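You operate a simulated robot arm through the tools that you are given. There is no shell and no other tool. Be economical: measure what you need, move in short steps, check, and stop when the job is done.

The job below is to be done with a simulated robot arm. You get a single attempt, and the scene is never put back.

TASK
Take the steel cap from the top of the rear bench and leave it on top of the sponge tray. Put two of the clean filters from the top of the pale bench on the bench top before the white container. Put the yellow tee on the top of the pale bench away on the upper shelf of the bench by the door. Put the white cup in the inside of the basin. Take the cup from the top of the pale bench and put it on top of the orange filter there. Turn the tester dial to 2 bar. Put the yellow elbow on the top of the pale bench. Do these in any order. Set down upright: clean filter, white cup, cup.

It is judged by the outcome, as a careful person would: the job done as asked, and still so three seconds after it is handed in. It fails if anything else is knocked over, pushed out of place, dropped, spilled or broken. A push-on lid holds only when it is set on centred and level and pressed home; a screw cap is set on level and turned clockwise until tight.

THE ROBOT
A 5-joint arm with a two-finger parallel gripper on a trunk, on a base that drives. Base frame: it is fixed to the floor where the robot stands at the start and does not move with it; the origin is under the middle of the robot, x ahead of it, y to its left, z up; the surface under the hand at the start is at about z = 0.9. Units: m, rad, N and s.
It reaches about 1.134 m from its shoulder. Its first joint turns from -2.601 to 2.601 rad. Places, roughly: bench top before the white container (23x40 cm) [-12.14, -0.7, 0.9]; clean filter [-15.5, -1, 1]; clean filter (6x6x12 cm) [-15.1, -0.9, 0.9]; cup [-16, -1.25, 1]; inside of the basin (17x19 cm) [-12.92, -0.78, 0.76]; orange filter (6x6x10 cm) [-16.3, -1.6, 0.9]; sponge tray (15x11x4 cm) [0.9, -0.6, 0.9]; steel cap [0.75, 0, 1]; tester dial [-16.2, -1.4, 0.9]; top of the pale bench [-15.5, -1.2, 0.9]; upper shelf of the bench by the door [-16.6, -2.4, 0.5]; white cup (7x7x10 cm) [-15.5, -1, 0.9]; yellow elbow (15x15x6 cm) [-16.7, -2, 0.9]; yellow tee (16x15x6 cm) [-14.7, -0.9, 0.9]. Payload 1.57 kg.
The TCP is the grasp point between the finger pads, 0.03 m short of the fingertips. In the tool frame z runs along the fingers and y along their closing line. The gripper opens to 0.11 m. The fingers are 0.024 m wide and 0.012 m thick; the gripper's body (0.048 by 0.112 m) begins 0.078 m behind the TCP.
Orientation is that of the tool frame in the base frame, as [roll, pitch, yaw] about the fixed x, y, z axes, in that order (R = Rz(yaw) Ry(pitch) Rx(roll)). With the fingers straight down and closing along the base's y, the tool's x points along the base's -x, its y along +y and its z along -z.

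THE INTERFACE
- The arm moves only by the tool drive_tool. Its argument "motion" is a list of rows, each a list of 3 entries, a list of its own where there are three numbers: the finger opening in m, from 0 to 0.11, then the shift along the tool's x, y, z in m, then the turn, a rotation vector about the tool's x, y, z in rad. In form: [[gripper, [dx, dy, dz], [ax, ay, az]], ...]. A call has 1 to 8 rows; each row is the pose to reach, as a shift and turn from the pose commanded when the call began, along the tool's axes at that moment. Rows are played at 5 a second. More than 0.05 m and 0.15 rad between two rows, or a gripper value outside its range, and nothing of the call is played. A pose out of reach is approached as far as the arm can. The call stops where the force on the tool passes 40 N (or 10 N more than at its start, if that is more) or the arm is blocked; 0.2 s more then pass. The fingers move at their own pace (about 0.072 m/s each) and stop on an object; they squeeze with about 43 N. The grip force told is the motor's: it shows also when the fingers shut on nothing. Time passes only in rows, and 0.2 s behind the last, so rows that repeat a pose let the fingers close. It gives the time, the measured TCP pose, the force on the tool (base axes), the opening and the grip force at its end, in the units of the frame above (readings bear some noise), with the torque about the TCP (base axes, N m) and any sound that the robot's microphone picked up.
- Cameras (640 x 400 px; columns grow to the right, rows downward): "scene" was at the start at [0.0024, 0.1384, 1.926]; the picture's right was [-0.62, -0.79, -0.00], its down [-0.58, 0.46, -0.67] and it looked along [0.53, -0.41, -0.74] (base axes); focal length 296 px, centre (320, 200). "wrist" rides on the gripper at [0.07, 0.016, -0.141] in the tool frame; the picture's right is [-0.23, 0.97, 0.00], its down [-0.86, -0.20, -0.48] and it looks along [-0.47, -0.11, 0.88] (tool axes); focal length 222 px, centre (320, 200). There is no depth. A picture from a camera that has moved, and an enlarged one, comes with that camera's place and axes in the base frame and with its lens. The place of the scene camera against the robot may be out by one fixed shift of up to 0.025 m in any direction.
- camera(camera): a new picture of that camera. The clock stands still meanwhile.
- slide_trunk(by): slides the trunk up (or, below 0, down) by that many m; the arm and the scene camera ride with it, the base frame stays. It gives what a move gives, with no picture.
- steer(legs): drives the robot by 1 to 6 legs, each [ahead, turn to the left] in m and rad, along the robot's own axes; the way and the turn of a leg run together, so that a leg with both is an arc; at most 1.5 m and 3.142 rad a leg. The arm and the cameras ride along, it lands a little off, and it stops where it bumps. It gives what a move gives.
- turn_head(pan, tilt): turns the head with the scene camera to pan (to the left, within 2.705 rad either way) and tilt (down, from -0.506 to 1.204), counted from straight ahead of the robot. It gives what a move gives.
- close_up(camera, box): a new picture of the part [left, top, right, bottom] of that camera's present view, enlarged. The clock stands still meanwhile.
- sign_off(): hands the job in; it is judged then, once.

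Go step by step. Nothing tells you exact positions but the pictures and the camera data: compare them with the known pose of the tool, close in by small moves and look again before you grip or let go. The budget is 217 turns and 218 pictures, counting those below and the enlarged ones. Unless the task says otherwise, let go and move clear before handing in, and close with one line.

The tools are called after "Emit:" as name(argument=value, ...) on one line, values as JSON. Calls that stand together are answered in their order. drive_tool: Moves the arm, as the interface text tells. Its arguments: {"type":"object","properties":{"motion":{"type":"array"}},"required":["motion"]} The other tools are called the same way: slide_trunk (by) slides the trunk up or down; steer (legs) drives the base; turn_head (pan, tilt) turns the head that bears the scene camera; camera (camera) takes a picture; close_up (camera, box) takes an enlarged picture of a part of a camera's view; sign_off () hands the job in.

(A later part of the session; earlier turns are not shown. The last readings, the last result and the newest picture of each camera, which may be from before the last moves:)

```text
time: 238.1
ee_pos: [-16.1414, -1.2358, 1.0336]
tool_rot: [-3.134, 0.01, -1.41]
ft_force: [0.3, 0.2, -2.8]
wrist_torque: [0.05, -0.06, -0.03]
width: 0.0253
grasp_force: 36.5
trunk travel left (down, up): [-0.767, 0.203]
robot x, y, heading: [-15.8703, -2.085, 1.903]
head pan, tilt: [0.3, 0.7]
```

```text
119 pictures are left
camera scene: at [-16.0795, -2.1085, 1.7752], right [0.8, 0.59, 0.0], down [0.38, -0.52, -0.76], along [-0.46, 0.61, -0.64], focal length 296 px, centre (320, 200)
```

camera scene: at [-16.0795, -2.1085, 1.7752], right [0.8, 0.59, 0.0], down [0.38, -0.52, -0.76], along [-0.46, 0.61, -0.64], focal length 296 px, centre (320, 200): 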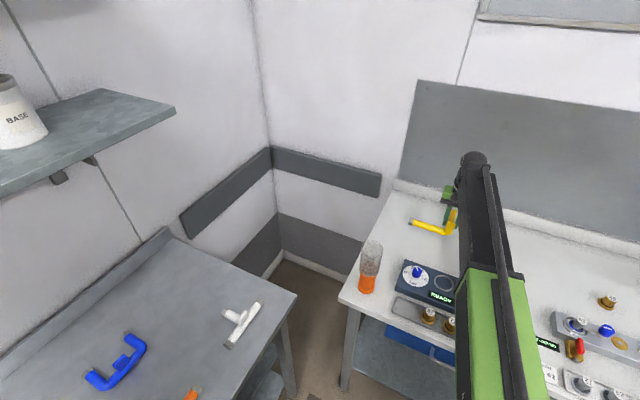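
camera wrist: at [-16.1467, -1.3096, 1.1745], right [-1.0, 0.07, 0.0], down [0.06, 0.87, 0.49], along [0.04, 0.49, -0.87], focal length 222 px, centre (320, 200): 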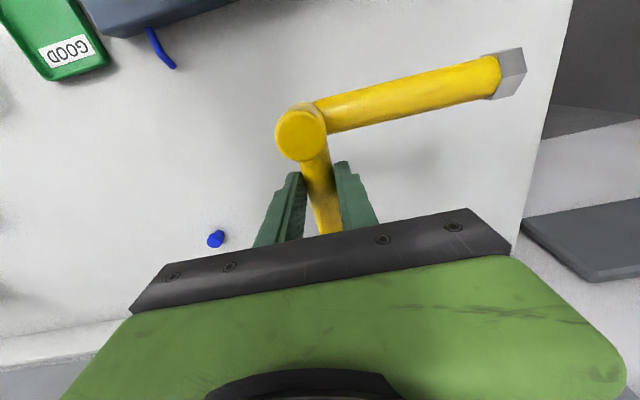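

The elbow hangs over a clear patch of the pale bench. Lowering onto it and releasing.

Emit:
slide_trunk(by=-0.093)

Emit:
slide_trunk(by=-0.004)

Emit:
close_up(camera="wrist", box=[220, 40, 540, 240])

```text
time: 239.4
ee_pos: [-16.1417, -1.2366, 0.9415]
tool_rot: [-3.134, 0.011, -1.409]
ft_force: [0.0, 0.0, -1.4]
wrist_torque: [0.03, -0.04, -0.02]
width: 0.0254
grasp_force: 36.7
trunk travel left (down, up): [-0.674, 0.296]
robot x, y, heading: [-15.8725, -2.0811, 1.91]
head pan, tilt: [0.3, 0.7]
```

```text
time: 239.9
ee_pos: [-16.1412, -1.2365, 0.937]
tool_rot: [-3.134, 0.011, -1.411]
ft_force: [0.9, 0.1, -1.4]
wrist_torque: [-0.01, 0.04, 0.07]
width: 0.0253
grasp_force: 36.5
trunk travel left (down, up): [-0.67, 0.3]
robot x, y, heading: [-15.8681, -2.0842, 1.91]
head pan, tilt: [0.3, 0.7]
```

```text
2.00 times, centred on (380, 140) of wrist
camera zoom: at [-16.1467, -1.3097, 1.0775], right [-1.0, 0.07, 0.0], down [0.06, 0.87, 0.49], along [0.04, 0.49, -0.87], focal length 444 px, centre (200, 320)
```

zoom: 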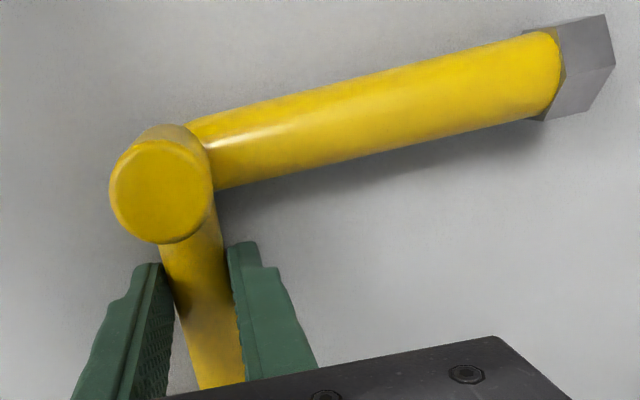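

Emit:
slide_trunk(by=-0.003)

Emit:
drive_tool(motion=[[0.05, [0, 0, 0], [0, 0, 0]], [0.05, [0, 0, 0], [0, 0, 0]], [0.05, [0, 0, 0], [0, 0, 0]]])

Emit:
slide_trunk(by=0.26)

Emit:
camera(camera="wrist")

Emit:
camera(camera="scene")

```text
time: 240.5
ee_pos: [-16.1414, -1.2366, 0.9365]
tool_rot: [-3.134, 0.017, -1.41]
ft_force: [-1.8, 9.0, 27.6]
wrist_torque: [0.08, 0.27, -0.1]
width: 0.0256
grasp_force: 36.7
trunk travel left (down, up): [-0.667, 0.303]
robot x, y, heading: [-15.8741, -2.0853, 1.908]
head pan, tilt: [0.3, 0.7]
```

```text
time: 241.3
ee_pos: [-16.1411, -1.2355, 0.9347]
tool_rot: [-3.134, 0.011, -1.41]
ft_force: [0.6, 0.0, 0.0]
wrist_torque: [0.0, -0.01, 0.0]
width: 0.0501
grasp_force: 0.0
trunk travel left (down, up): [-0.667, 0.303]
robot x, y, heading: [-15.8685, -2.084, 1.907]
head pan, tilt: [0.3, 0.7]
```

```text
time: 243.9
ee_pos: [-16.1422, -1.2371, 1.1943]
tool_rot: [-3.135, 0.012, -1.409]
ft_force: [-0.6, -0.2, 0.6]
wrist_torque: [0.02, 0.04, -0.01]
width: 0.0502
grasp_force: 0.1
trunk travel left (down, up): [-0.927, 0.043]
robot x, y, heading: [-15.8716, -2.0795, 1.909]
head pan, tilt: [0.3, 0.7]
```

```text
117 pictures are left
camera wrist: at [-16.1468, -1.3098, 1.3345], right [-1.0, 0.07, 0.0], down [0.06, 0.87, 0.49], along [0.04, 0.49, -0.87], focal length 222 px, centre (320, 200)
```

wrist: 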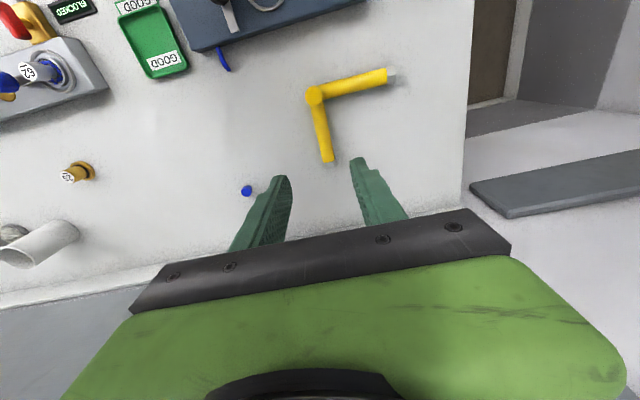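

```text
116 pictures are left
camera scene: at [-16.0794, -2.1087, 1.9352], right [0.8, 0.59, 0.0], down [0.38, -0.52, -0.76], along [-0.45, 0.62, -0.64], focal length 296 px, centre (320, 200)
```

scene: 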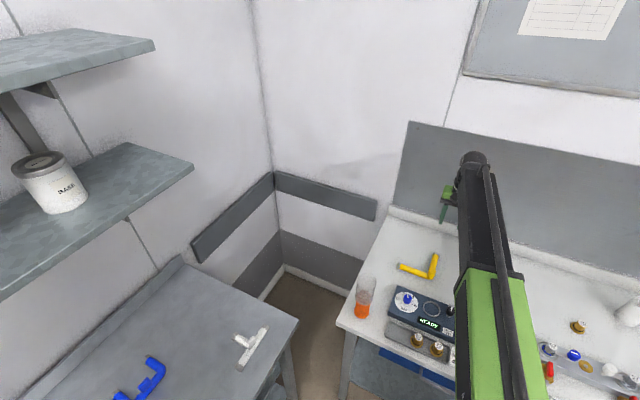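

The elbow lies on the pale bench. Now let me look at the door bench's under-shelves, where the tee must go.

Emit:
turn_head(pan=1.5, tilt=0.95)

Emit:
camera(camera="scene")

```text
time: 245.3
ee_pos: [-16.1412, -1.2357, 1.1934]
tool_rot: [-3.135, 0.013, -1.41]
ft_force: [0.1, 0.4, -0.5]
wrist_torque: [0.02, 0.02, -0.01]
width: 0.05
grasp_force: 0.1
trunk travel left (down, up): [-0.927, 0.043]
robot x, y, heading: [-15.8682, -2.082, 1.908]
head pan, tilt: [1.499, 0.949]
```

```text
115 pictures are left
camera scene: at [-16.0991, -2.196, 1.9155], right [-0.26, 0.97, 0.0], down [0.78, 0.21, -0.58], along [-0.56, -0.15, -0.81], focal length 296 px, centre (320, 200)
```

scene: 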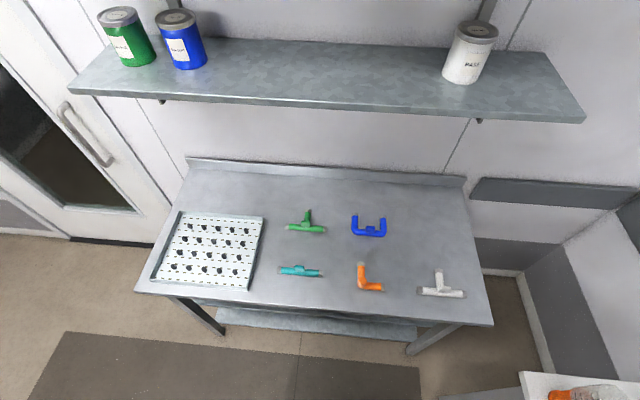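

The door bench's front edge runs near x≈-16.3…-16.45, and the "upper shelf" lies below its top, so the tee must go in with a tilted hand. I'll pick the tee up tilted too; drive to in front of it with the arm retracted.

Emit:
drive_tool(motion=[[0.05, [0.045, 0, 0], [0, 0, 0]], [0.05, [0.09, 0, 0], [0, 0, 0]], [0.05, [0.135, 0, 0], [0, 0, 0]], [0.05, [0.18, 0, 0], [0, 0, 0]], [0.05, [0.22, 0, 0], [0, 0, 0]]])

Emit:
steer(legs=[[0, -1.638], [1.1, 0], [0, 1.3]])

Emit:
turn_head(pan=0.3, tilt=0.75)

Emit:
camera(camera="scene")

Emit:
camera(camera="wrist")

```text
time: 246.5
ee_pos: [-16.1052, -1.4555, 1.194]
tool_rot: [-3.135, 0.011, -1.409]
ft_force: [0.2, -0.2, 0.2]
wrist_torque: [0.02, 0.01, 0.01]
width: 0.0499
grasp_force: 0.0
trunk travel left (down, up): [-0.927, 0.043]
robot x, y, heading: [-15.8708, -2.0828, 1.905]
head pan, tilt: [1.499, 0.949]
```

```text
time: 259.5
ee_pos: [-14.8354, -1.1494, 1.1948]
tool_rot: [-3.135, 0.012, -1.727]
ft_force: [0.9, -0.4, 0.3]
wrist_torque: [0.02, 0.1, -0.02]
width: 0.0503
grasp_force: 0.0
trunk travel left (down, up): [-0.927, 0.043]
robot x, y, heading: [-14.8444, -1.8223, 1.586]
head pan, tilt: [1.499, 0.949]
```

```text
time: 260.9
ee_pos: [-14.8371, -1.1486, 1.1952]
tool_rot: [-3.135, 0.013, -1.729]
ft_force: [-0.2, -0.3, -0.1]
wrist_torque: [0.05, 0.0, 0.02]
width: 0.0503
grasp_force: 0.0
trunk travel left (down, up): [-0.927, 0.043]
robot x, y, heading: [-14.8466, -1.8205, 1.586]
head pan, tilt: [0.3, 0.75]
```

```text
114 pictures are left
camera scene: at [-15.0534, -1.7865, 1.931], right [0.95, 0.31, 0.0], down [0.21, -0.65, -0.73], along [-0.23, 0.7, -0.68], focal length 296 px, centre (320, 200)
```

scene: 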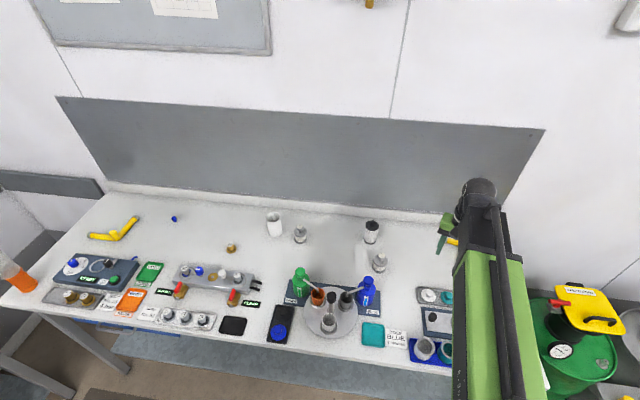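

```text
113 pictures are left
camera wrist: at [-14.8657, -1.2183, 1.3346], right [-0.93, 0.38, 0.0], down [0.33, 0.81, 0.49], along [0.19, 0.45, -0.87], focal length 222 px, centre (320, 200)
```

wrist: 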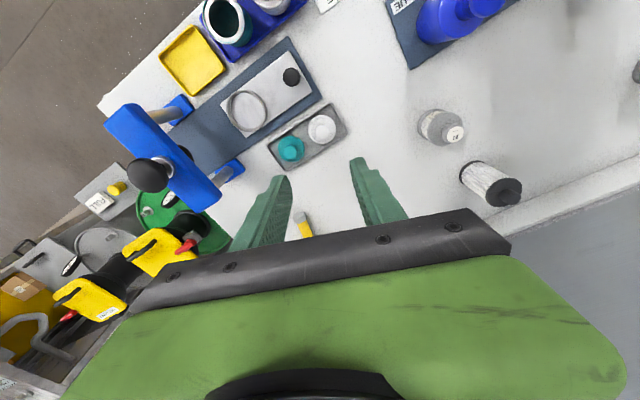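

From here the tee's stem tip is at (-14.72,-0.96), stem running along y to a junction near y=-0.82. I'll reach out above it, then try tilting the fingers outward by about 50°.

Emit:
drive_tool(motion=[[0.06, [-0.047, -0.015, 0], [0, 0, -0.005]], [0.06, [-0.094, -0.03, 0], [0, 0, -0.01]], [0.06, [-0.14, -0.044, 0], [0, 0, -0.015]], [0.06, [-0.187, -0.059, 0], [0, 0, -0.02]], [0.06, [-0.234, -0.074, 0], [0, 0, -0.025]], [0.06, [-0.234, -0.074, 0], [0, 0, -0.025]]])

Emit:
drive_tool(motion=[[0.06, [0, 0, 0], [0, -0.14, 0]], [0.06, [0, 0, 0], [0, -0.28, 0]], [0.06, [0, 0, 0], [0, -0.42, 0]], [0.06, [0, 0, 0], [0, -0.56, 0]], [0.06, [0, 0, 0], [0, -0.7, 0]], [0.06, [0, 0, 0], [0, -0.84, 0]], [0.06, [0, 0, 0], [0, -0.87, 0]], [0.06, [0, 0, 0], [0, -0.87, 0]]])

Emit:
camera(camera="wrist")

Emit:
camera(camera="scene")

```text
time: 262.3
ee_pos: [-14.7289, -0.9295, 1.1949]
tool_rot: [-3.135, 0.012, -1.703]
ft_force: [0.6, 0.0, 1.1]
wrist_torque: [0.0, 0.03, 0.0]
width: 0.06
grasp_force: 0.1
out of reach, approached as far as the arm can: row 5, 6
trunk travel left (down, up): [-0.927, 0.043]
robot x, y, heading: [-14.8455, -1.822, 1.586]
head pan, tilt: [0.3, 0.75]
```

```text
time: 264.1
ee_pos: [-14.7283, -0.9259, 1.2798]
tool_rot: [-3.13, 0.881, -1.695]
ft_force: [0.5, 0.3, -0.2]
wrist_torque: [0.04, 0.0, 0.03]
width: 0.0597
grasp_force: 0.0
out of reach, approached as far as the arm can: row 2, 3, 4, 5, 6, 7, 8
trunk travel left (down, up): [-0.927, 0.043]
robot x, y, heading: [-14.8469, -1.8231, 1.586]
head pan, tilt: [0.3, 0.75]
```

```text
112 pictures are left
camera wrist: at [-14.7646, -1.0765, 1.3168], right [-0.95, 0.27, 0.17], down [0.21, 0.15, 0.97], along [0.24, 0.95, -0.2], focal length 222 px, centre (320, 200)
```

wrist: 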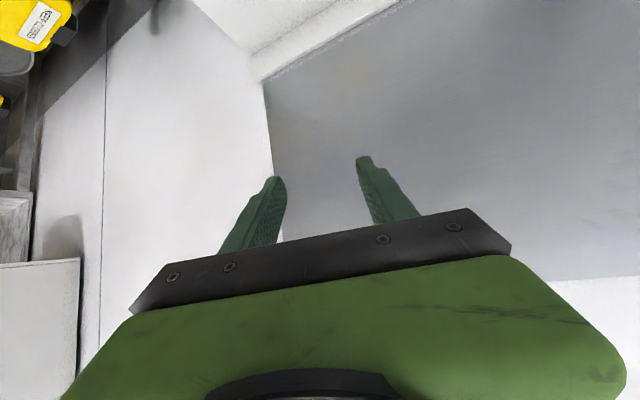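

```text
111 pictures are left
camera scene: at [-15.0533, -1.7864, 1.931], right [0.95, 0.31, 0.0], down [0.21, -0.65, -0.73], along [-0.23, 0.7, -0.68], focal length 296 px, centre (320, 200)
```

scene: 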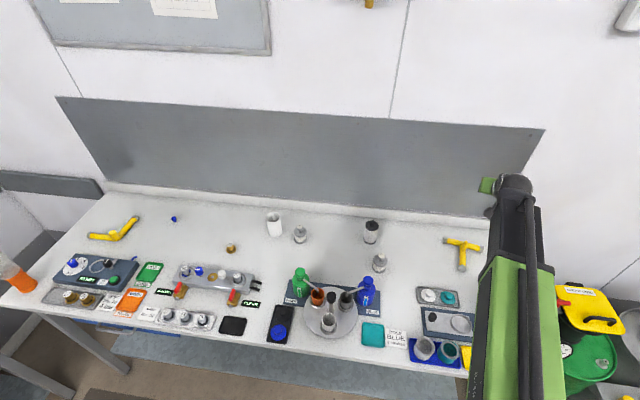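

Tilting works (the wrist height stays fixed while the trunk sets the level). The wrist camera is on the underside though, so I'll spin the hand half a turn to bring it on top.

Emit:
drive_tool(motion=[[0.06, [0, 0, 0], [0, 0, 0.145]], [0.06, [0, 0, 0], [0, 0, 0.29]], [0.06, [0, 0, 0], [0, 0, 0.435]], [0.06, [0, 0, 0], [0, 0, 0.58]], [0.06, [0, 0, 0], [0, 0, 0.725]], [0.06, [0, 0, 0], [0, 0, 0.87]], [0.06, [0, 0, 0], [0, 0, 1.015]], [0.06, [0, 0, 0], [0, 0, 1.16]]])

Emit:
drive_tool(motion=[[0.06, [0, 0, 0], [0, 0, 0.145]], [0.06, [0, 0, 0], [0, 0, 0.29]], [0.06, [0, 0, 0], [0, 0, 0.435]], [0.06, [0, 0, 0], [0, 0, 0.58]], [0.06, [0, 0, 0], [0, 0, 0.725]], [0.06, [0, 0, 0], [0, 0, 0.87]], [0.06, [0, 0, 0], [0, 0, 1.015]], [0.06, [0, 0, 0], [0, 0, 1.16]]])

Emit:
drive_tool(motion=[[0.06, [0, 0, 0], [0, 0, 0.145]], [0.06, [0, 0, 0], [0, 0, 0.29]], [0.06, [0, 0, 0], [0, 0, 0.435]], [0.06, [0, 0, 0], [0, 0, 0.58]], [0.06, [0, 0, 0], [0, 0, 0.725]], [0.06, [0, 0, 0], [0, 0, 0.8216]], [0.06, [0, 0, 0], [0, 0, 0.8216]]])

Emit:
camera(camera="wrist")

```text
time: 265.9
ee_pos: [-14.7281, -0.9289, 1.2812]
tool_rot: [2.305, 0.32, -3.008]
ft_force: [0.6, -0.1, 0.2]
wrist_torque: [-0.02, -0.01, 0.0]
width: 0.0601
grasp_force: 0.0
trunk travel left (down, up): [-0.927, 0.043]
robot x, y, heading: [-14.8473, -1.825, 1.583]
head pan, tilt: [0.3, 0.75]
```

```text
time: 267.7
ee_pos: [-14.7274, -0.9291, 1.2806]
tool_rot: [2.41, -0.549, 2.477]
ft_force: [-0.7, -0.7, -0.8]
wrist_torque: [-0.01, -0.02, 0.01]
width: 0.0603
grasp_force: 0.0
trunk travel left (down, up): [-0.927, 0.043]
robot x, y, heading: [-14.8442, -1.8236, 1.586]
head pan, tilt: [0.3, 0.75]
```

```text
time: 269.3
ee_pos: [-14.7069, -0.9327, 1.2819]
tool_rot: [3.139, -0.885, 1.473]
ft_force: [0.5, 0.4, -0.6]
wrist_torque: [0.02, 0.01, 0.01]
width: 0.06
grasp_force: 0.1
out of reach, approached as far as the arm can: row 6, 7
trunk travel left (down, up): [-0.927, 0.043]
robot x, y, heading: [-14.8441, -1.8228, 1.587]
head pan, tilt: [0.3, 0.75]
```

```text
110 pictures are left
camera wrist: at [-14.6969, -1.0004, 1.4248], right [0.95, -0.24, -0.17], down [-0.29, -0.89, -0.36], along [-0.07, 0.39, -0.92], focal length 222 px, centre (320, 200)
```

wrist: 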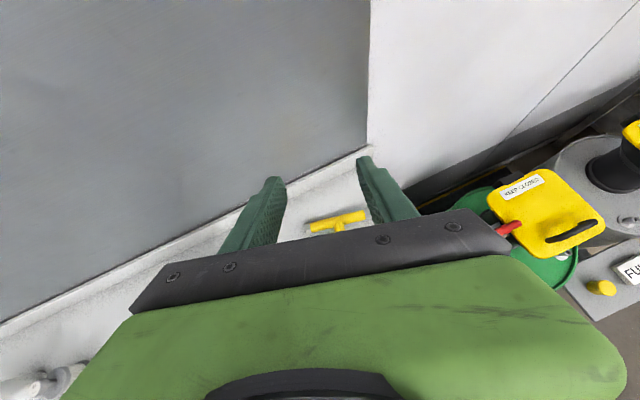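

The hand is now camera-up and tilted 50°, closely in line with the stem. Move over the stem and come down part way.

Emit:
drive_tool(motion=[[0.06, [0.017, -0.007, 0.02], [0, 0, 0]], [0.06, [0.033, -0.014, 0.04], [0, 0, 0]], [0.06, [0.033, -0.014, 0.04], [0, 0, 0]]])

Emit:
slide_trunk(by=-0.26)

Emit:
camera(camera="wrist")

Emit:
close_up(camera="scene", box=[380, 120, 580, 245])

```text
time: 270.1
ee_pos: [-14.694, -0.883, 1.2815]
tool_rot: [3.138, -0.886, 1.472]
ft_force: [0.1, -0.5, 0.4]
wrist_torque: [0.0, 0.0, -0.03]
width: 0.06
grasp_force: 0.1
out of reach, approached as far as the arm can: row 1, 2, 3
trunk travel left (down, up): [-0.927, 0.043]
robot x, y, heading: [-14.8439, -1.8229, 1.586]
head pan, tilt: [0.3, 0.75]
```

```text
time: 272.7
ee_pos: [-14.6943, -0.8822, 1.0212]
tool_rot: [3.136, -0.885, 1.47]
ft_force: [-0.8, -0.2, -0.3]
wrist_torque: [0.0, -0.01, 0.02]
width: 0.0602
grasp_force: 0.0
trunk travel left (down, up): [-0.667, 0.303]
robot x, y, heading: [-14.8443, -1.825, 1.585]
head pan, tilt: [0.3, 0.75]
```

```text
109 pictures are left
camera wrist: at [-14.685, -0.9497, 1.1649], right [0.95, -0.24, -0.17], down [-0.29, -0.89, -0.36], along [-0.07, 0.39, -0.92], focal length 222 px, centre (320, 200)
```

wrist: 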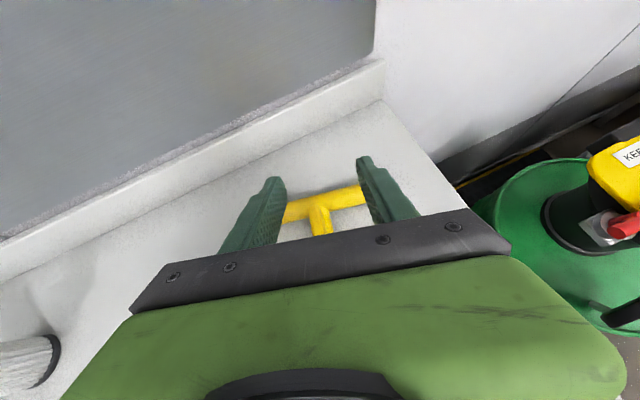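

```text
3.20 times, centred on (480, 182) of scene
camera zoom: at [-15.0534, -1.7863, 1.671], right [0.95, 0.31, 0.0], down [0.21, -0.65, -0.73], along [-0.23, 0.7, -0.68], focal length 948 px, centre (-192, 256)
```

zoom: 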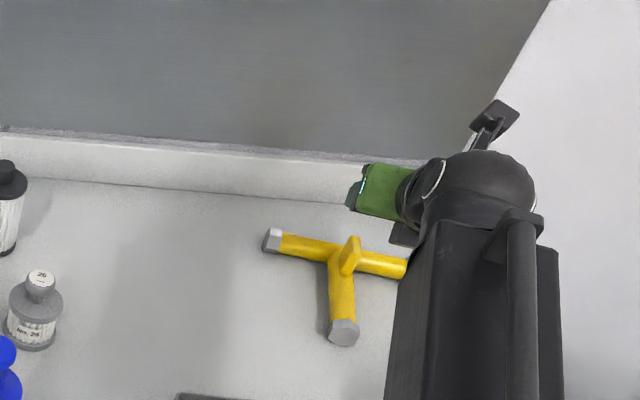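

The wrist camera (more trustworthy) puts the junction at (-14.704,-0.85) and the stem at x≈-14.71. A small shift back-left, then lower further.

Emit:
drive_tool(motion=[[0.06, [-0.008, -0.008, -0.01], [0, 0, 0]], [0.06, [-0.0156, -0.0157, -0.0191], [0, 0, 0]], [0.06, [-0.0156, -0.0157, -0.0191], [0, 0, 0]]])

Emit:
slide_trunk(by=-0.05)

Emit:
close_up(camera="wrist", box=[220, 140, 420, 265])

```text
time: 273.5
ee_pos: [-14.7089, -0.9064, 1.021]
tool_rot: [3.141, -0.885, 1.483]
ft_force: [0.0, -0.2, 0.1]
wrist_torque: [0.0, 0.03, 0.0]
width: 0.0601
grasp_force: 0.0
out of reach, approached as far as the arm can: row 2, 3
trunk travel left (down, up): [-0.667, 0.303]
robot x, y, heading: [-14.8436, -1.8205, 1.586]
head pan, tilt: [0.3, 0.75]
```

```text
time: 274.4
ee_pos: [-14.7083, -0.9073, 0.9716]
tool_rot: [3.14, -0.884, 1.481]
ft_force: [-0.2, 0.3, -0.8]
wrist_torque: [-0.03, -0.02, -0.04]
width: 0.0601
grasp_force: 0.1
trunk travel left (down, up): [-0.617, 0.353]
robot x, y, heading: [-14.8474, -1.8218, 1.586]
head pan, tilt: [0.3, 0.75]
```

```text
3.20 times, centred on (320, 202) of wrist
camera zoom: at [-14.6984, -0.9729, 1.115], right [0.96, -0.23, -0.17], down [-0.28, -0.89, -0.36], along [-0.07, 0.39, -0.92], focal length 711 px, centre (320, 192)
```

zoom: 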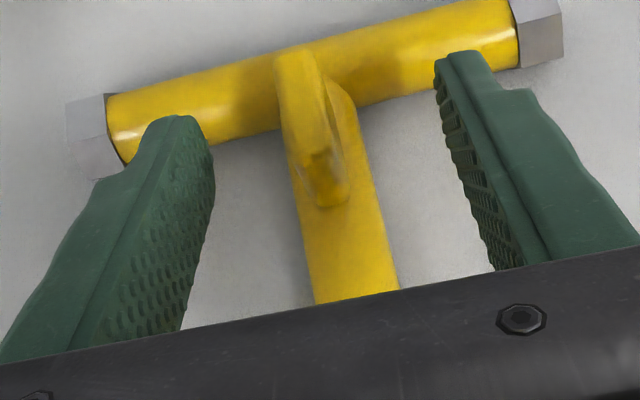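

Stem is nicely between the fingers. Down the rest and grip.

Emit:
slide_trunk(by=-0.037)

Emit:
drive_tool(motion=[[0.01, [0, 0, 0], [0, 0, 0]], [0.01, [0, 0, 0], [0, 0, 0]], [0.01, [0, 0, 0], [0, 0, 0]], [0.01, [0, 0, 0], [0, 0, 0]]])

Emit:
close_up(camera="wrist", box=[220, 140, 420, 265])

```text
time: 275.3
ee_pos: [-14.7086, -0.9055, 0.9335]
tool_rot: [3.14, -0.885, 1.48]
ft_force: [-0.3, 0.5, 0.3]
wrist_torque: [-0.01, -0.03, 0.01]
width: 0.0599
grasp_force: 0.0
trunk travel left (down, up): [-0.58, 0.39]
robot x, y, heading: [-14.8443, -1.8278, 1.586]
head pan, tilt: [0.3, 0.75]
```

```text
time: 276.3
ee_pos: [-14.7078, -0.9046, 0.9342]
tool_rot: [3.14, -0.883, 1.48]
ft_force: [-0.7, -0.2, 1.0]
wrist_torque: [-0.1, 0.05, 0.02]
width: 0.0254
grasp_force: 37.0
trunk travel left (down, up): [-0.58, 0.39]
robot x, y, heading: [-14.8457, -1.8204, 1.588]
head pan, tilt: [0.3, 0.75]
```

```text
3.20 times, centred on (320, 202) of wrist
camera zoom: at [-14.6986, -0.9728, 1.078], right [0.96, -0.23, -0.17], down [-0.28, -0.89, -0.36], along [-0.07, 0.39, -0.92], focal length 711 px, centre (320, 192)
```

zoom: 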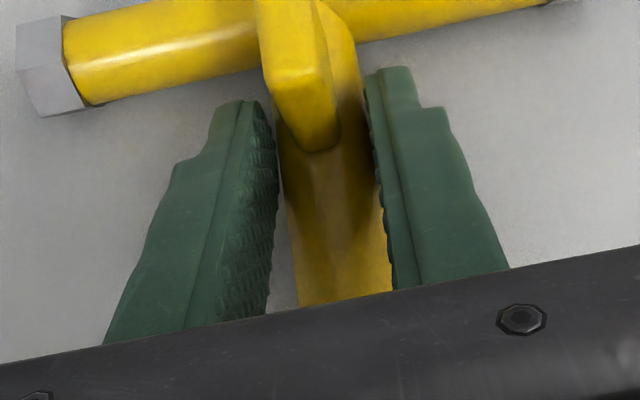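

The tee is gripped. Lift, back off, and drive round to face the door bench.

Emit:
slide_trunk(by=0.3)

Emit:
steer(legs=[[-0.4, 0], [0, 1.66], [0.7, 0], [0, 0.06]])

Emit:
camera(camera="wrist")

Emit:
turn_head(pan=0.2, tilt=0.7)

Emit:
camera(camera="scene")

```text
time: 279.3
ee_pos: [-14.7086, -0.9051, 1.2334]
tool_rot: [-3.142, -0.885, 1.48]
ft_force: [0.7, -1.1, -2.2]
wrist_torque: [-0.07, 0.03, 0.0]
width: 0.0253
grasp_force: 36.5
trunk travel left (down, up): [-0.88, 0.09]
robot x, y, heading: [-14.8448, -1.8228, 1.583]
head pan, tilt: [0.3, 0.75]
```

```text
time: 289.7
ee_pos: [-16.4527, -2.3591, 1.2346]
tool_rot: [3.14, -0.884, -3.037]
ft_force: [0.0, 0.9, -2.2]
wrist_torque: [-0.01, -0.05, 0.03]
width: 0.0252
grasp_force: 37.1
trunk travel left (down, up): [-0.88, 0.09]
robot x, y, heading: [-15.5253, -2.3183, -2.942]
head pan, tilt: [0.3, 0.75]
```

```text
105 pictures are left
camera wrist: at [-16.389, -2.3363, 1.3781], right [0.04, 0.98, -0.17], down [0.93, -0.1, -0.36], along [-0.37, -0.15, -0.92], focal length 222 px, centre (320, 200)
```

wrist: 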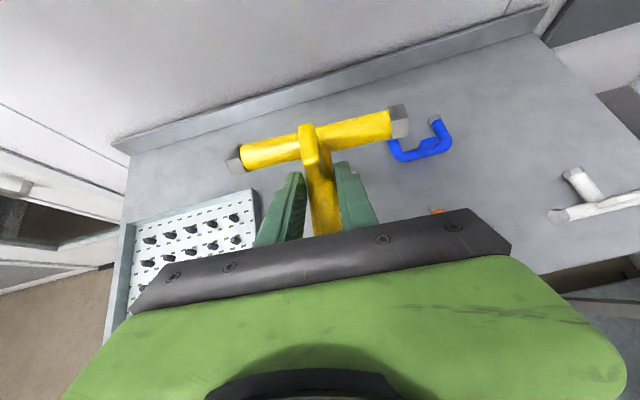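

```text
time: 290.3
ee_pos: [-16.453, -2.3583, 1.2333]
tool_rot: [3.14, -0.885, -3.039]
ft_force: [-0.7, 1.7, -1.8]
wrist_torque: [0.03, -0.09, 0.02]
width: 0.0254
grasp_force: 37.2
trunk travel left (down, up): [-0.88, 0.09]
robot x, y, heading: [-15.5243, -2.3157, -2.942]
head pan, tilt: [0.201, 0.7]
```

```text
104 pictures are left
camera scene: at [-15.5396, -2.5019, 1.8882], right [-0.39, 0.92, 0.0], down [0.59, 0.25, -0.76], along [-0.7, -0.3, -0.64], focal length 296 px, centre (320, 200)
```

scene: 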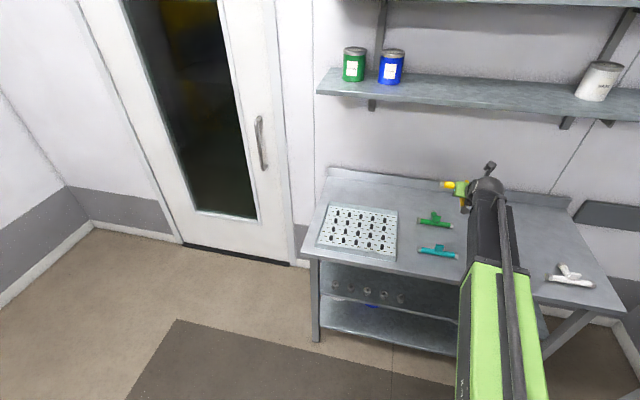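

The hand is above the bench top. I'll back off half a metre, lower the trunk so the tee is at shelf height, and look into the shelf.

Emit:
steer(legs=[[-0.5, 0]])

Emit:
slide_trunk(by=-0.6)

Emit:
turn_head(pan=0.25, tilt=0.45)

Emit:
camera(camera="scene")

Emit:
camera(camera="wrist")

```text
time: 293.3
ee_pos: [-15.9644, -2.2554, 1.2346]
tool_rot: [3.14, -0.885, -3.041]
ft_force: [0.7, 0.4, -1.4]
wrist_torque: [0.0, -0.07, 0.0]
width: 0.0252
grasp_force: 36.7
trunk travel left (down, up): [-0.88, 0.09]
robot x, y, heading: [-15.038, -2.2162, -2.939]
head pan, tilt: [0.201, 0.7]
```

```text
refused: -0.6 is not a number from -0.4 to 0.4
```

```text
time: 294.0
ee_pos: [-15.9651, -2.2556, 1.2354]
tool_rot: [3.139, -0.886, -3.04]
ft_force: [-0.5, 0.4, -2.4]
wrist_torque: [0.01, -0.07, -0.02]
width: 0.0253
grasp_force: 36.7
trunk travel left (down, up): [-0.88, 0.09]
robot x, y, heading: [-15.0384, -2.2198, -2.947]
head pan, tilt: [0.25, 0.45]
```

```text
103 pictures are left
camera scene: at [-15.0563, -2.4092, 1.9104], right [-0.43, 0.9, 0.0], down [0.39, 0.19, -0.9], along [-0.81, -0.39, -0.44], focal length 296 px, centre (320, 200)
```

scene: 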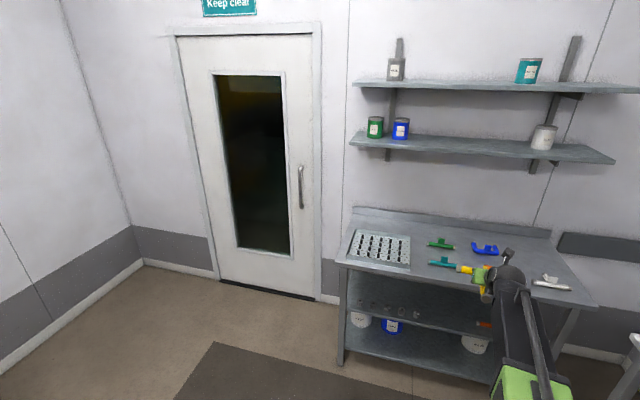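

```text
102 pictures are left
camera wrist: at [-15.9012, -2.2339, 1.3778], right [0.05, 0.98, -0.17], down [0.93, -0.11, -0.36], along [-0.37, -0.15, -0.92], focal length 222 px, centre (320, 200)
```

wrist: 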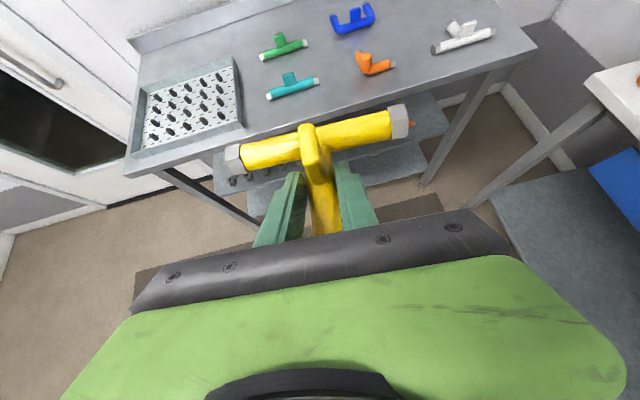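

Emit:
slide_trunk(by=-0.4)

Emit:
slide_trunk(by=-0.22)

Emit:
turn_head(pan=0.05, tilt=0.4)

Emit:
camera(camera="scene")

Emit:
camera(camera="wrist")

```text
time: 297.9
ee_pos: [-15.9638, -2.256, 0.8336]
tool_rot: [3.14, -0.885, -3.039]
ft_force: [-0.3, 0.4, -2.7]
wrist_torque: [-0.02, -0.04, -0.03]
width: 0.0254
grasp_force: 36.8
trunk travel left (down, up): [-0.48, 0.49]
robot x, y, heading: [-15.0386, -2.2166, -2.949]
head pan, tilt: [0.25, 0.45]
```

```text
time: 300.2
ee_pos: [-15.9642, -2.2549, 0.6153]
tool_rot: [3.139, -0.885, -3.043]
ft_force: [0.1, -0.8, -2.4]
wrist_torque: [-0.02, -0.05, 0.01]
width: 0.0255
grasp_force: 36.8
trunk travel left (down, up): [-0.26, 0.71]
robot x, y, heading: [-15.0371, -2.2185, -2.945]
head pan, tilt: [0.25, 0.45]
```

```text
time: 300.9
ee_pos: [-15.9642, -2.2557, 0.6145]
tool_rot: [3.14, -0.885, -3.039]
ft_force: [0.1, -0.4, -2.3]
wrist_torque: [-0.02, -0.04, -0.02]
width: 0.0252
grasp_force: 37.4
trunk travel left (down, up): [-0.26, 0.71]
robot x, y, heading: [-15.0396, -2.217, -2.941]
head pan, tilt: [0.051, 0.4]
```

```text
101 pictures are left
camera scene: at [-15.0633, -2.3923, 1.2951], right [-0.25, 0.97, 0.0], down [0.38, 0.1, -0.92], along [-0.89, -0.23, -0.39], focal length 296 px, centre (320, 200)
```

scene: 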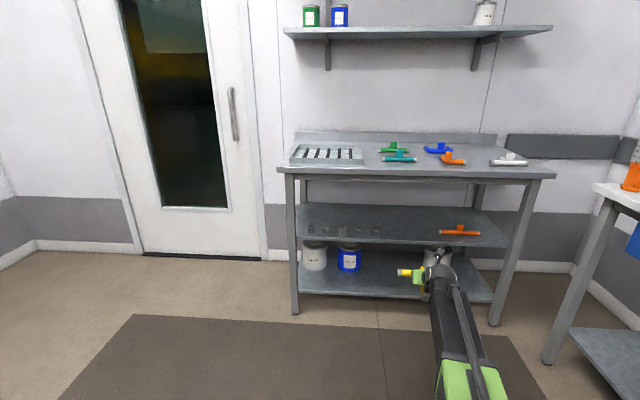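

```text
100 pictures are left
camera wrist: at [-15.9012, -2.2339, 0.7577], right [0.05, 0.98, -0.17], down [0.93, -0.11, -0.36], along [-0.37, -0.15, -0.92], focal length 222 px, centre (320, 200)
```

wrist: 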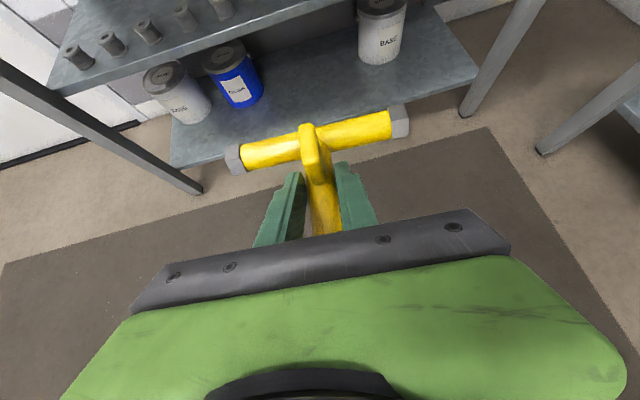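

On the upper shelf there is a gap between the five grey cylinders (up to y≈-2.45) and the orange piece (from y≈-2.11). I'll turn slightly and drive the tee in towards (-16.47,-2.28), checking half way.

Emit:
steer(legs=[[0, -0.05], [0.3, 0]])

Emit:
camera(camera="wrist")

Emit:
camera(camera="scene")

```text
time: 303.4
ee_pos: [-16.2595, -2.2534, 0.6138]
tool_rot: [3.14, -0.886, -3.092]
ft_force: [0.0, 0.4, -1.6]
wrist_torque: [-0.01, -0.07, -0.03]
width: 0.0257
grasp_force: 36.5
trunk travel left (down, up): [-0.26, 0.71]
robot x, y, heading: [-15.3357, -2.2623, -2.995]
head pan, tilt: [0.051, 0.4]
```

```text
99 pictures are left
camera wrist: at [-16.1958, -2.2339, 0.7578], right [0.1, 0.98, -0.17], down [0.92, -0.15, -0.36], along [-0.38, -0.13, -0.92], focal length 222 px, centre (320, 200)
```

wrist: 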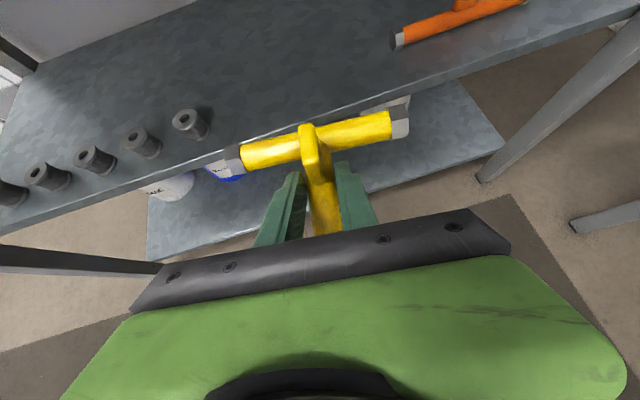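

```text
98 pictures are left
camera scene: at [-15.367, -2.4372, 1.2951], right [-0.2, 0.98, 0.0], down [0.38, 0.08, -0.92], along [-0.9, -0.18, -0.39], focal length 296 px, centre (320, 200)
```

scene: 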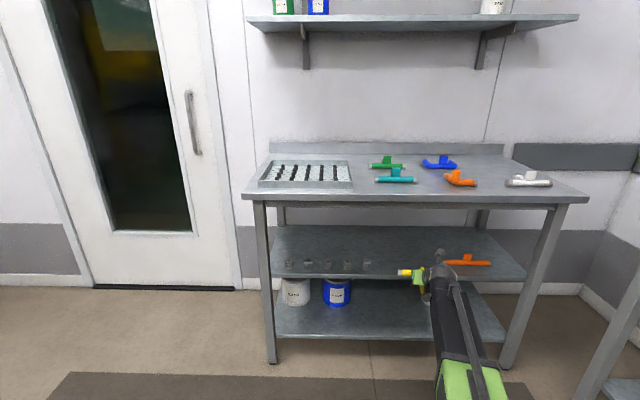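

Shelf edge is at about x=-16.41, surface near z≈0.49. I'll lower a little and drive 0.28 m in, keeping the tee between the cylinders and the orange piece.

Emit:
slide_trunk(by=-0.035)

Emit:
steer(legs=[[0.28, 0]])

Emit:
camera(camera="wrist")

Emit:
camera(camera="scene")

```text
time: 304.2
ee_pos: [-16.2606, -2.252, 0.5791]
tool_rot: [3.14, -0.885, -3.091]
ft_force: [-0.3, 0.1, -1.4]
wrist_torque: [-0.01, -0.02, -0.01]
width: 0.0254
grasp_force: 36.9
trunk travel left (down, up): [-0.225, 0.745]
robot x, y, heading: [-15.3298, -2.2673, -2.992]
head pan, tilt: [0.051, 0.4]
```

```text
time: 306.1
ee_pos: [-16.545, -2.2959, 0.5797]
tool_rot: [3.139, -0.886, -3.092]
ft_force: [-0.4, 0.5, -2.6]
wrist_torque: [0.02, -0.05, 0.02]
width: 0.0255
grasp_force: 36.4
trunk travel left (down, up): [-0.225, 0.745]
robot x, y, heading: [-15.6181, -2.3048, -2.99]
head pan, tilt: [0.051, 0.4]
```

```text
97 pictures are left
camera wrist: at [-16.4793, -2.2769, 0.7228], right [0.1, 0.98, -0.17], down [0.92, -0.15, -0.36], along [-0.38, -0.13, -0.92], focal length 222 px, centre (320, 200)
```

wrist: 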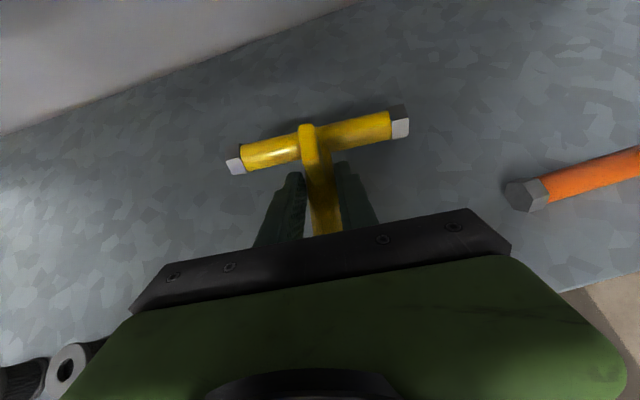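

```text
96 pictures are left
camera scene: at [-15.6502, -2.4792, 1.2601], right [-0.2, 0.98, 0.0], down [0.38, 0.08, -0.92], along [-0.9, -0.18, -0.39], focal length 296 px, centre (320, 200)
```

scene: 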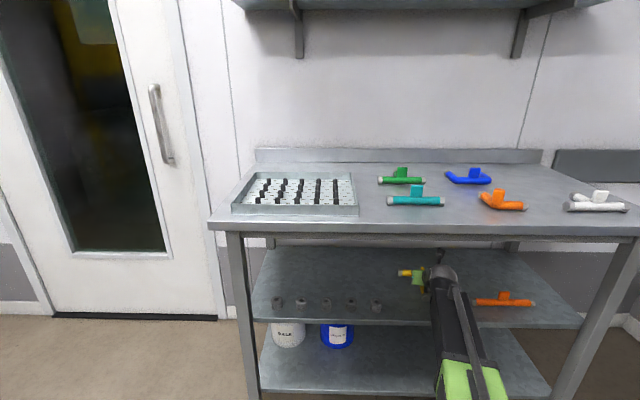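

The tee is inside, with room on both sides. Lowering in small steps until it touches the shelf.

Emit:
slide_trunk(by=-0.03)

Emit:
slide_trunk(by=-0.008)

Emit:
slide_trunk(by=-0.005)

Emit:
close_up(camera="wrist", box=[200, 80, 440, 230])

```text
time: 306.9
ee_pos: [-16.545, -2.2954, 0.5489]
tool_rot: [3.141, -0.885, -3.09]
ft_force: [0.3, -0.2, -3.4]
wrist_torque: [0.02, -0.07, -0.01]
width: 0.0258
grasp_force: 36.5
trunk travel left (down, up): [-0.195, 0.775]
robot x, y, heading: [-15.6174, -2.3023, -2.992]
head pan, tilt: [0.051, 0.4]
```

```text
time: 307.5
ee_pos: [-16.5438, -2.295, 0.5399]
tool_rot: [3.139, -0.885, -3.091]
ft_force: [0.6, -0.2, -1.8]
wrist_torque: [0.02, -0.09, 0.01]
width: 0.0256
grasp_force: 36.7
trunk travel left (down, up): [-0.187, 0.783]
robot x, y, heading: [-15.6181, -2.3022, -2.99]
head pan, tilt: [0.051, 0.4]
```

```text
time: 308.0
ee_pos: [-16.5426, -2.2964, 0.537]
tool_rot: [3.14, -0.884, -3.091]
ft_force: [1.0, -0.1, -2.3]
wrist_torque: [-0.01, -0.03, -0.03]
width: 0.0255
grasp_force: 36.7
trunk travel left (down, up): [-0.182, 0.788]
robot x, y, heading: [-15.6186, -2.3048, -2.991]
head pan, tilt: [0.051, 0.4]
```

```text
2.67 times, centred on (320, 155) of wrist
camera zoom: at [-16.4793, -2.277, 0.6797], right [0.1, 0.98, -0.17], down [0.92, -0.15, -0.36], along [-0.38, -0.13, -0.92], focal length 592 px, centre (320, 320)
```

zoom: 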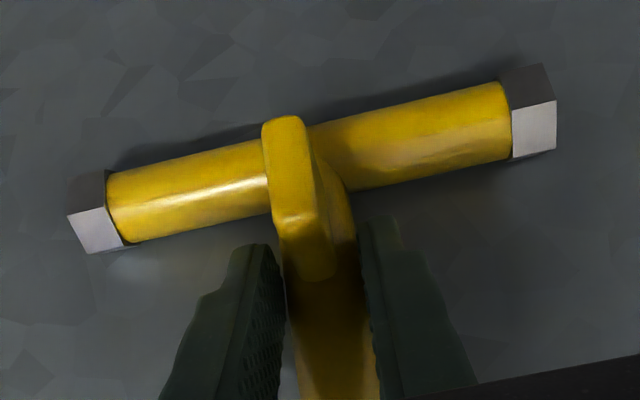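

Emit:
slide_trunk(by=-0.004)

Emit:
slide_trunk(by=-0.004)

```text
time: 308.5
ee_pos: [-16.5436, -2.2936, 0.5348]
tool_rot: [3.14, -0.889, -3.09]
ft_force: [-5.0, -1.2, 14.8]
wrist_torque: [-0.08, 0.21, -0.29]
width: 0.0253
grasp_force: 36.4
trunk travel left (down, up): [-0.178, 0.792]
robot x, y, heading: [-15.619, -2.3077, -2.992]
head pan, tilt: [0.051, 0.4]
```

```text
time: 308.9
ee_pos: [-16.5451, -2.2962, 0.5345]
tool_rot: [3.141, -0.897, -3.092]
ft_force: [10.8, -0.9, 23.8]
wrist_torque: [-0.06, -0.3, -0.02]
width: 0.0254
grasp_force: 37.0
trunk travel left (down, up): [-0.176, 0.794]
robot x, y, heading: [-15.6202, -2.3049, -2.994]
head pan, tilt: [0.051, 0.4]
stopped: the force on the tool passed its limit at 45 N (the readings are from after the stop); the commanded pose is now the measured one
```

Contact made. Ease up 3 mm, open, rise and back out.

Emit:
slide_trunk(by=0.003)

Emit:
drive_tool(motion=[[0.055, [0, 0, 0], [0, 0, 0]], [0.055, [0, 0, 0], [0, 0, 0]], [0.055, [0, 0, 0], [0, 0, 0]]])

Emit:
slide_trunk(by=0.06)

Emit:
camera(camera="wrist")

```text
time: 309.5
ee_pos: [-16.545, -2.2965, 0.5347]
tool_rot: [3.14, -0.893, -3.092]
ft_force: [3.7, -0.2, 4.8]
wrist_torque: [-0.04, 0.43, 0.03]
width: 0.0257
grasp_force: 36.4
trunk travel left (down, up): [-0.179, 0.791]
robot x, y, heading: [-15.6178, -2.3064, -2.99]
head pan, tilt: [0.051, 0.4]
```

```text
time: 310.3
ee_pos: [-16.5451, -2.2956, 0.5343]
tool_rot: [3.14, -0.893, -3.09]
ft_force: [0.1, 0.0, -0.2]
wrist_torque: [0.0, 0.03, 0.0]
width: 0.0549
grasp_force: 0.0
trunk travel left (down, up): [-0.179, 0.791]
robot x, y, heading: [-15.6142, -2.307, -2.995]
head pan, tilt: [0.051, 0.4]
```

```text
time: 311.3
ee_pos: [-16.5458, -2.2959, 0.5949]
tool_rot: [3.138, -0.891, -3.091]
ft_force: [0.8, 0.4, -0.2]
wrist_torque: [-0.01, -0.02, -0.02]
width: 0.0549
grasp_force: 0.0
trunk travel left (down, up): [-0.239, 0.731]
robot x, y, heading: [-15.6153, -2.3067, -2.988]
head pan, tilt: [0.051, 0.4]
```

```text
94 pictures are left
camera wrist: at [-16.4796, -2.277, 0.7374], right [0.09, 0.98, -0.18], down [0.92, -0.15, -0.37], along [-0.39, -0.13, -0.91], focal length 222 px, centre (320, 200)
```

wrist: 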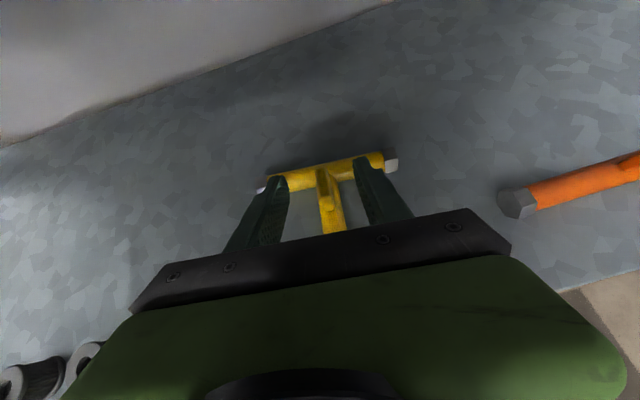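

The tee rests on the shelf. Backing straight out and raising the trunk.

Emit:
steer(legs=[[-0.6, 0]])

Emit:
slide_trunk(by=0.2)

Emit:
camera(camera="scene")

Emit:
slide_trunk(by=0.4)

```text
time: 314.7
ee_pos: [-15.9464, -2.2039, 0.5941]
tool_rot: [3.139, -0.893, -3.095]
ft_force: [0.4, 1.2, 0.4]
wrist_torque: [0.03, 0.0, -0.02]
width: 0.055
grasp_force: 0.0
trunk travel left (down, up): [-0.239, 0.731]
robot x, y, heading: [-15.0174, -2.2199, -2.996]
head pan, tilt: [0.051, 0.4]
```

```text
time: 316.9
ee_pos: [-15.9461, -2.2051, 0.7943]
tool_rot: [3.141, -0.892, -3.094]
ft_force: [0.9, 0.2, 0.7]
wrist_torque: [0.05, -0.02, -0.02]
width: 0.0551
grasp_force: 0.1
trunk travel left (down, up): [-0.439, 0.531]
robot x, y, heading: [-15.0161, -2.2167, -2.994]
head pan, tilt: [0.051, 0.4]
```

```text
93 pictures are left
camera scene: at [-15.0523, -2.3901, 1.4737], right [-0.19, 0.98, 0.0], down [0.38, 0.08, -0.92], along [-0.9, -0.18, -0.39], focal length 296 px, centre (320, 200)
```

scene: 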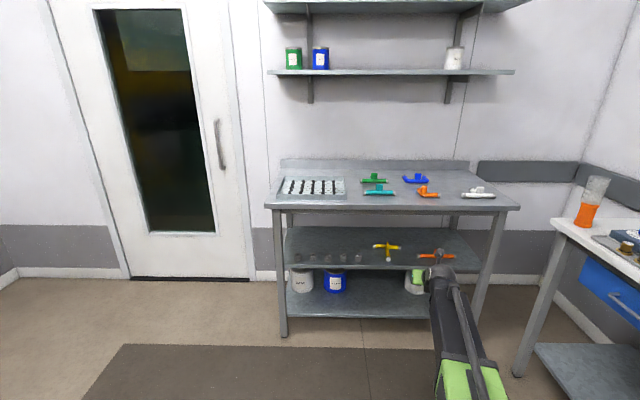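

```text
time: 320.7
ee_pos: [-15.9478, -2.2047, 1.1944]
tool_rot: [3.139, -0.892, -3.096]
ft_force: [-0.7, 0.1, -0.3]
wrist_torque: [0.01, 0.02, 0.02]
width: 0.0548
grasp_force: 0.0
trunk travel left (down, up): [-0.839, 0.131]
robot x, y, heading: [-15.0239, -2.2131, -2.998]
head pan, tilt: [0.051, 0.4]
```

The tee lies on the upper shelf. Now I bring the hand back upright, raise, and drive in front of the middle of the pale bench for the white cup and filters.

Emit:
drive_tool(motion=[[0.08, [0, 0, 0], [0, -0.14, 0]], [0.08, [0, 0, 0], [0, -0.28, 0]], [0.08, [0, 0, 0], [0, -0.42, 0]], [0.08, [0, 0, 0], [0, -0.56, 0]], [0.08, [0, 0, 0], [0, -0.7, 0]], [0.08, [0, 0, 0], [0, -0.84, 0]], [0.08, [0, 0, 0], [0, -0.892, 0]], [0.08, [0, 0, 0], [0, -0.892, 0]]])

Emit:
slide_trunk(by=0.12)

Emit:
steer(legs=[[0, -1.233], [0.48, 0], [0, -0.25]])

Emit:
camera(camera="wrist")

Emit:
turn_head(pan=0, tilt=0.75)

Emit:
camera(camera="scene")

```text
time: 322.5
ee_pos: [-15.9448, -2.1702, 1.1063]
tool_rot: [-3.137, 0.0, -3.073]
ft_force: [-0.7, 0.4, -0.1]
wrist_torque: [-0.01, -0.02, 0.0]
width: 0.08
grasp_force: 0.0
out of reach, approached as far as the arm can: row 1, 2, 3, 4, 5, 6, 7, 8
trunk travel left (down, up): [-0.839, 0.131]
robot x, y, heading: [-15.0167, -2.212, -2.998]
head pan, tilt: [0.051, 0.4]
```

```text
time: 324.0
ee_pos: [-15.9457, -2.1709, 1.2259]
tool_rot: [-3.137, 0.0, -3.073]
ft_force: [0.2, -0.9, 1.5]
wrist_torque: [-0.01, 0.0, -0.02]
width: 0.0801
grasp_force: 0.1
trunk travel left (down, up): [-0.959, 0.011]
robot x, y, heading: [-15.0172, -2.2104, -3.0]
head pan, tilt: [0.051, 0.4]
```

```text
time: 329.6
ee_pos: [-15.4996, -0.9475, 1.2274]
tool_rot: [-3.135, 0.014, 1.986]
ft_force: [-0.4, -5.9, 0.8]
wrist_torque: [0.97, -0.09, 0.23]
width: 0.08
grasp_force: 0.1
trunk travel left (down, up): [-0.959, 0.011]
robot x, y, heading: [-15.2309, -1.8302, 2.081]
head pan, tilt: [0.051, 0.4]
stopped in leg 2: the force on the tool passed its limit at 120 N (the readings are from after the stop); the commanded pose is now the measured one
```

```text
92 pictures are left
camera wrist: at [-15.5129, -0.8753, 1.3667], right [0.98, 0.19, 0.0], down [0.16, -0.85, 0.49], along [0.09, -0.48, -0.87], focal length 222 px, centre (320, 200)
```

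wrist: 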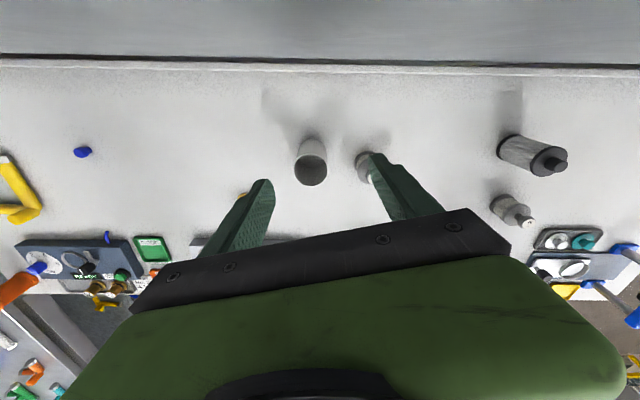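

```text
time: 330.4
ee_pos: [-15.5003, -0.9468, 1.227]
tool_rot: [-3.134, 0.015, 1.987]
ft_force: [1.0, -6.8, -1.9]
wrist_torque: [1.04, 0.26, 0.02]
width: 0.0798
grasp_force: 0.0
trunk travel left (down, up): [-0.959, 0.011]
robot x, y, heading: [-15.2264, -1.8308, 2.08]
head pan, tilt: [0.0, 0.75]
```

```text
91 pictures are left
camera scene: at [-15.41, -1.876, 1.9627], right [0.87, 0.49, 0.0], down [0.33, -0.59, -0.73], along [-0.36, 0.64, -0.68], focal length 296 px, centre (320, 200)
```

scene: 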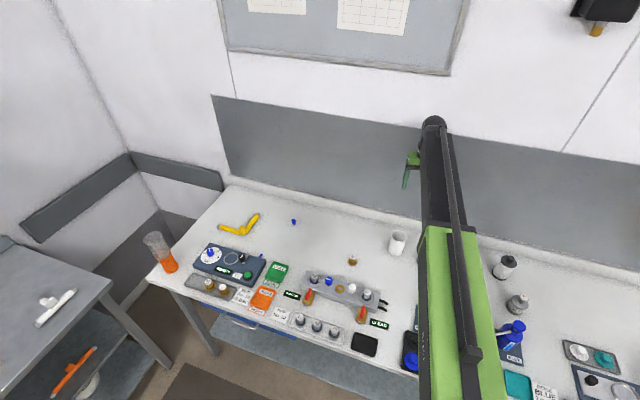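

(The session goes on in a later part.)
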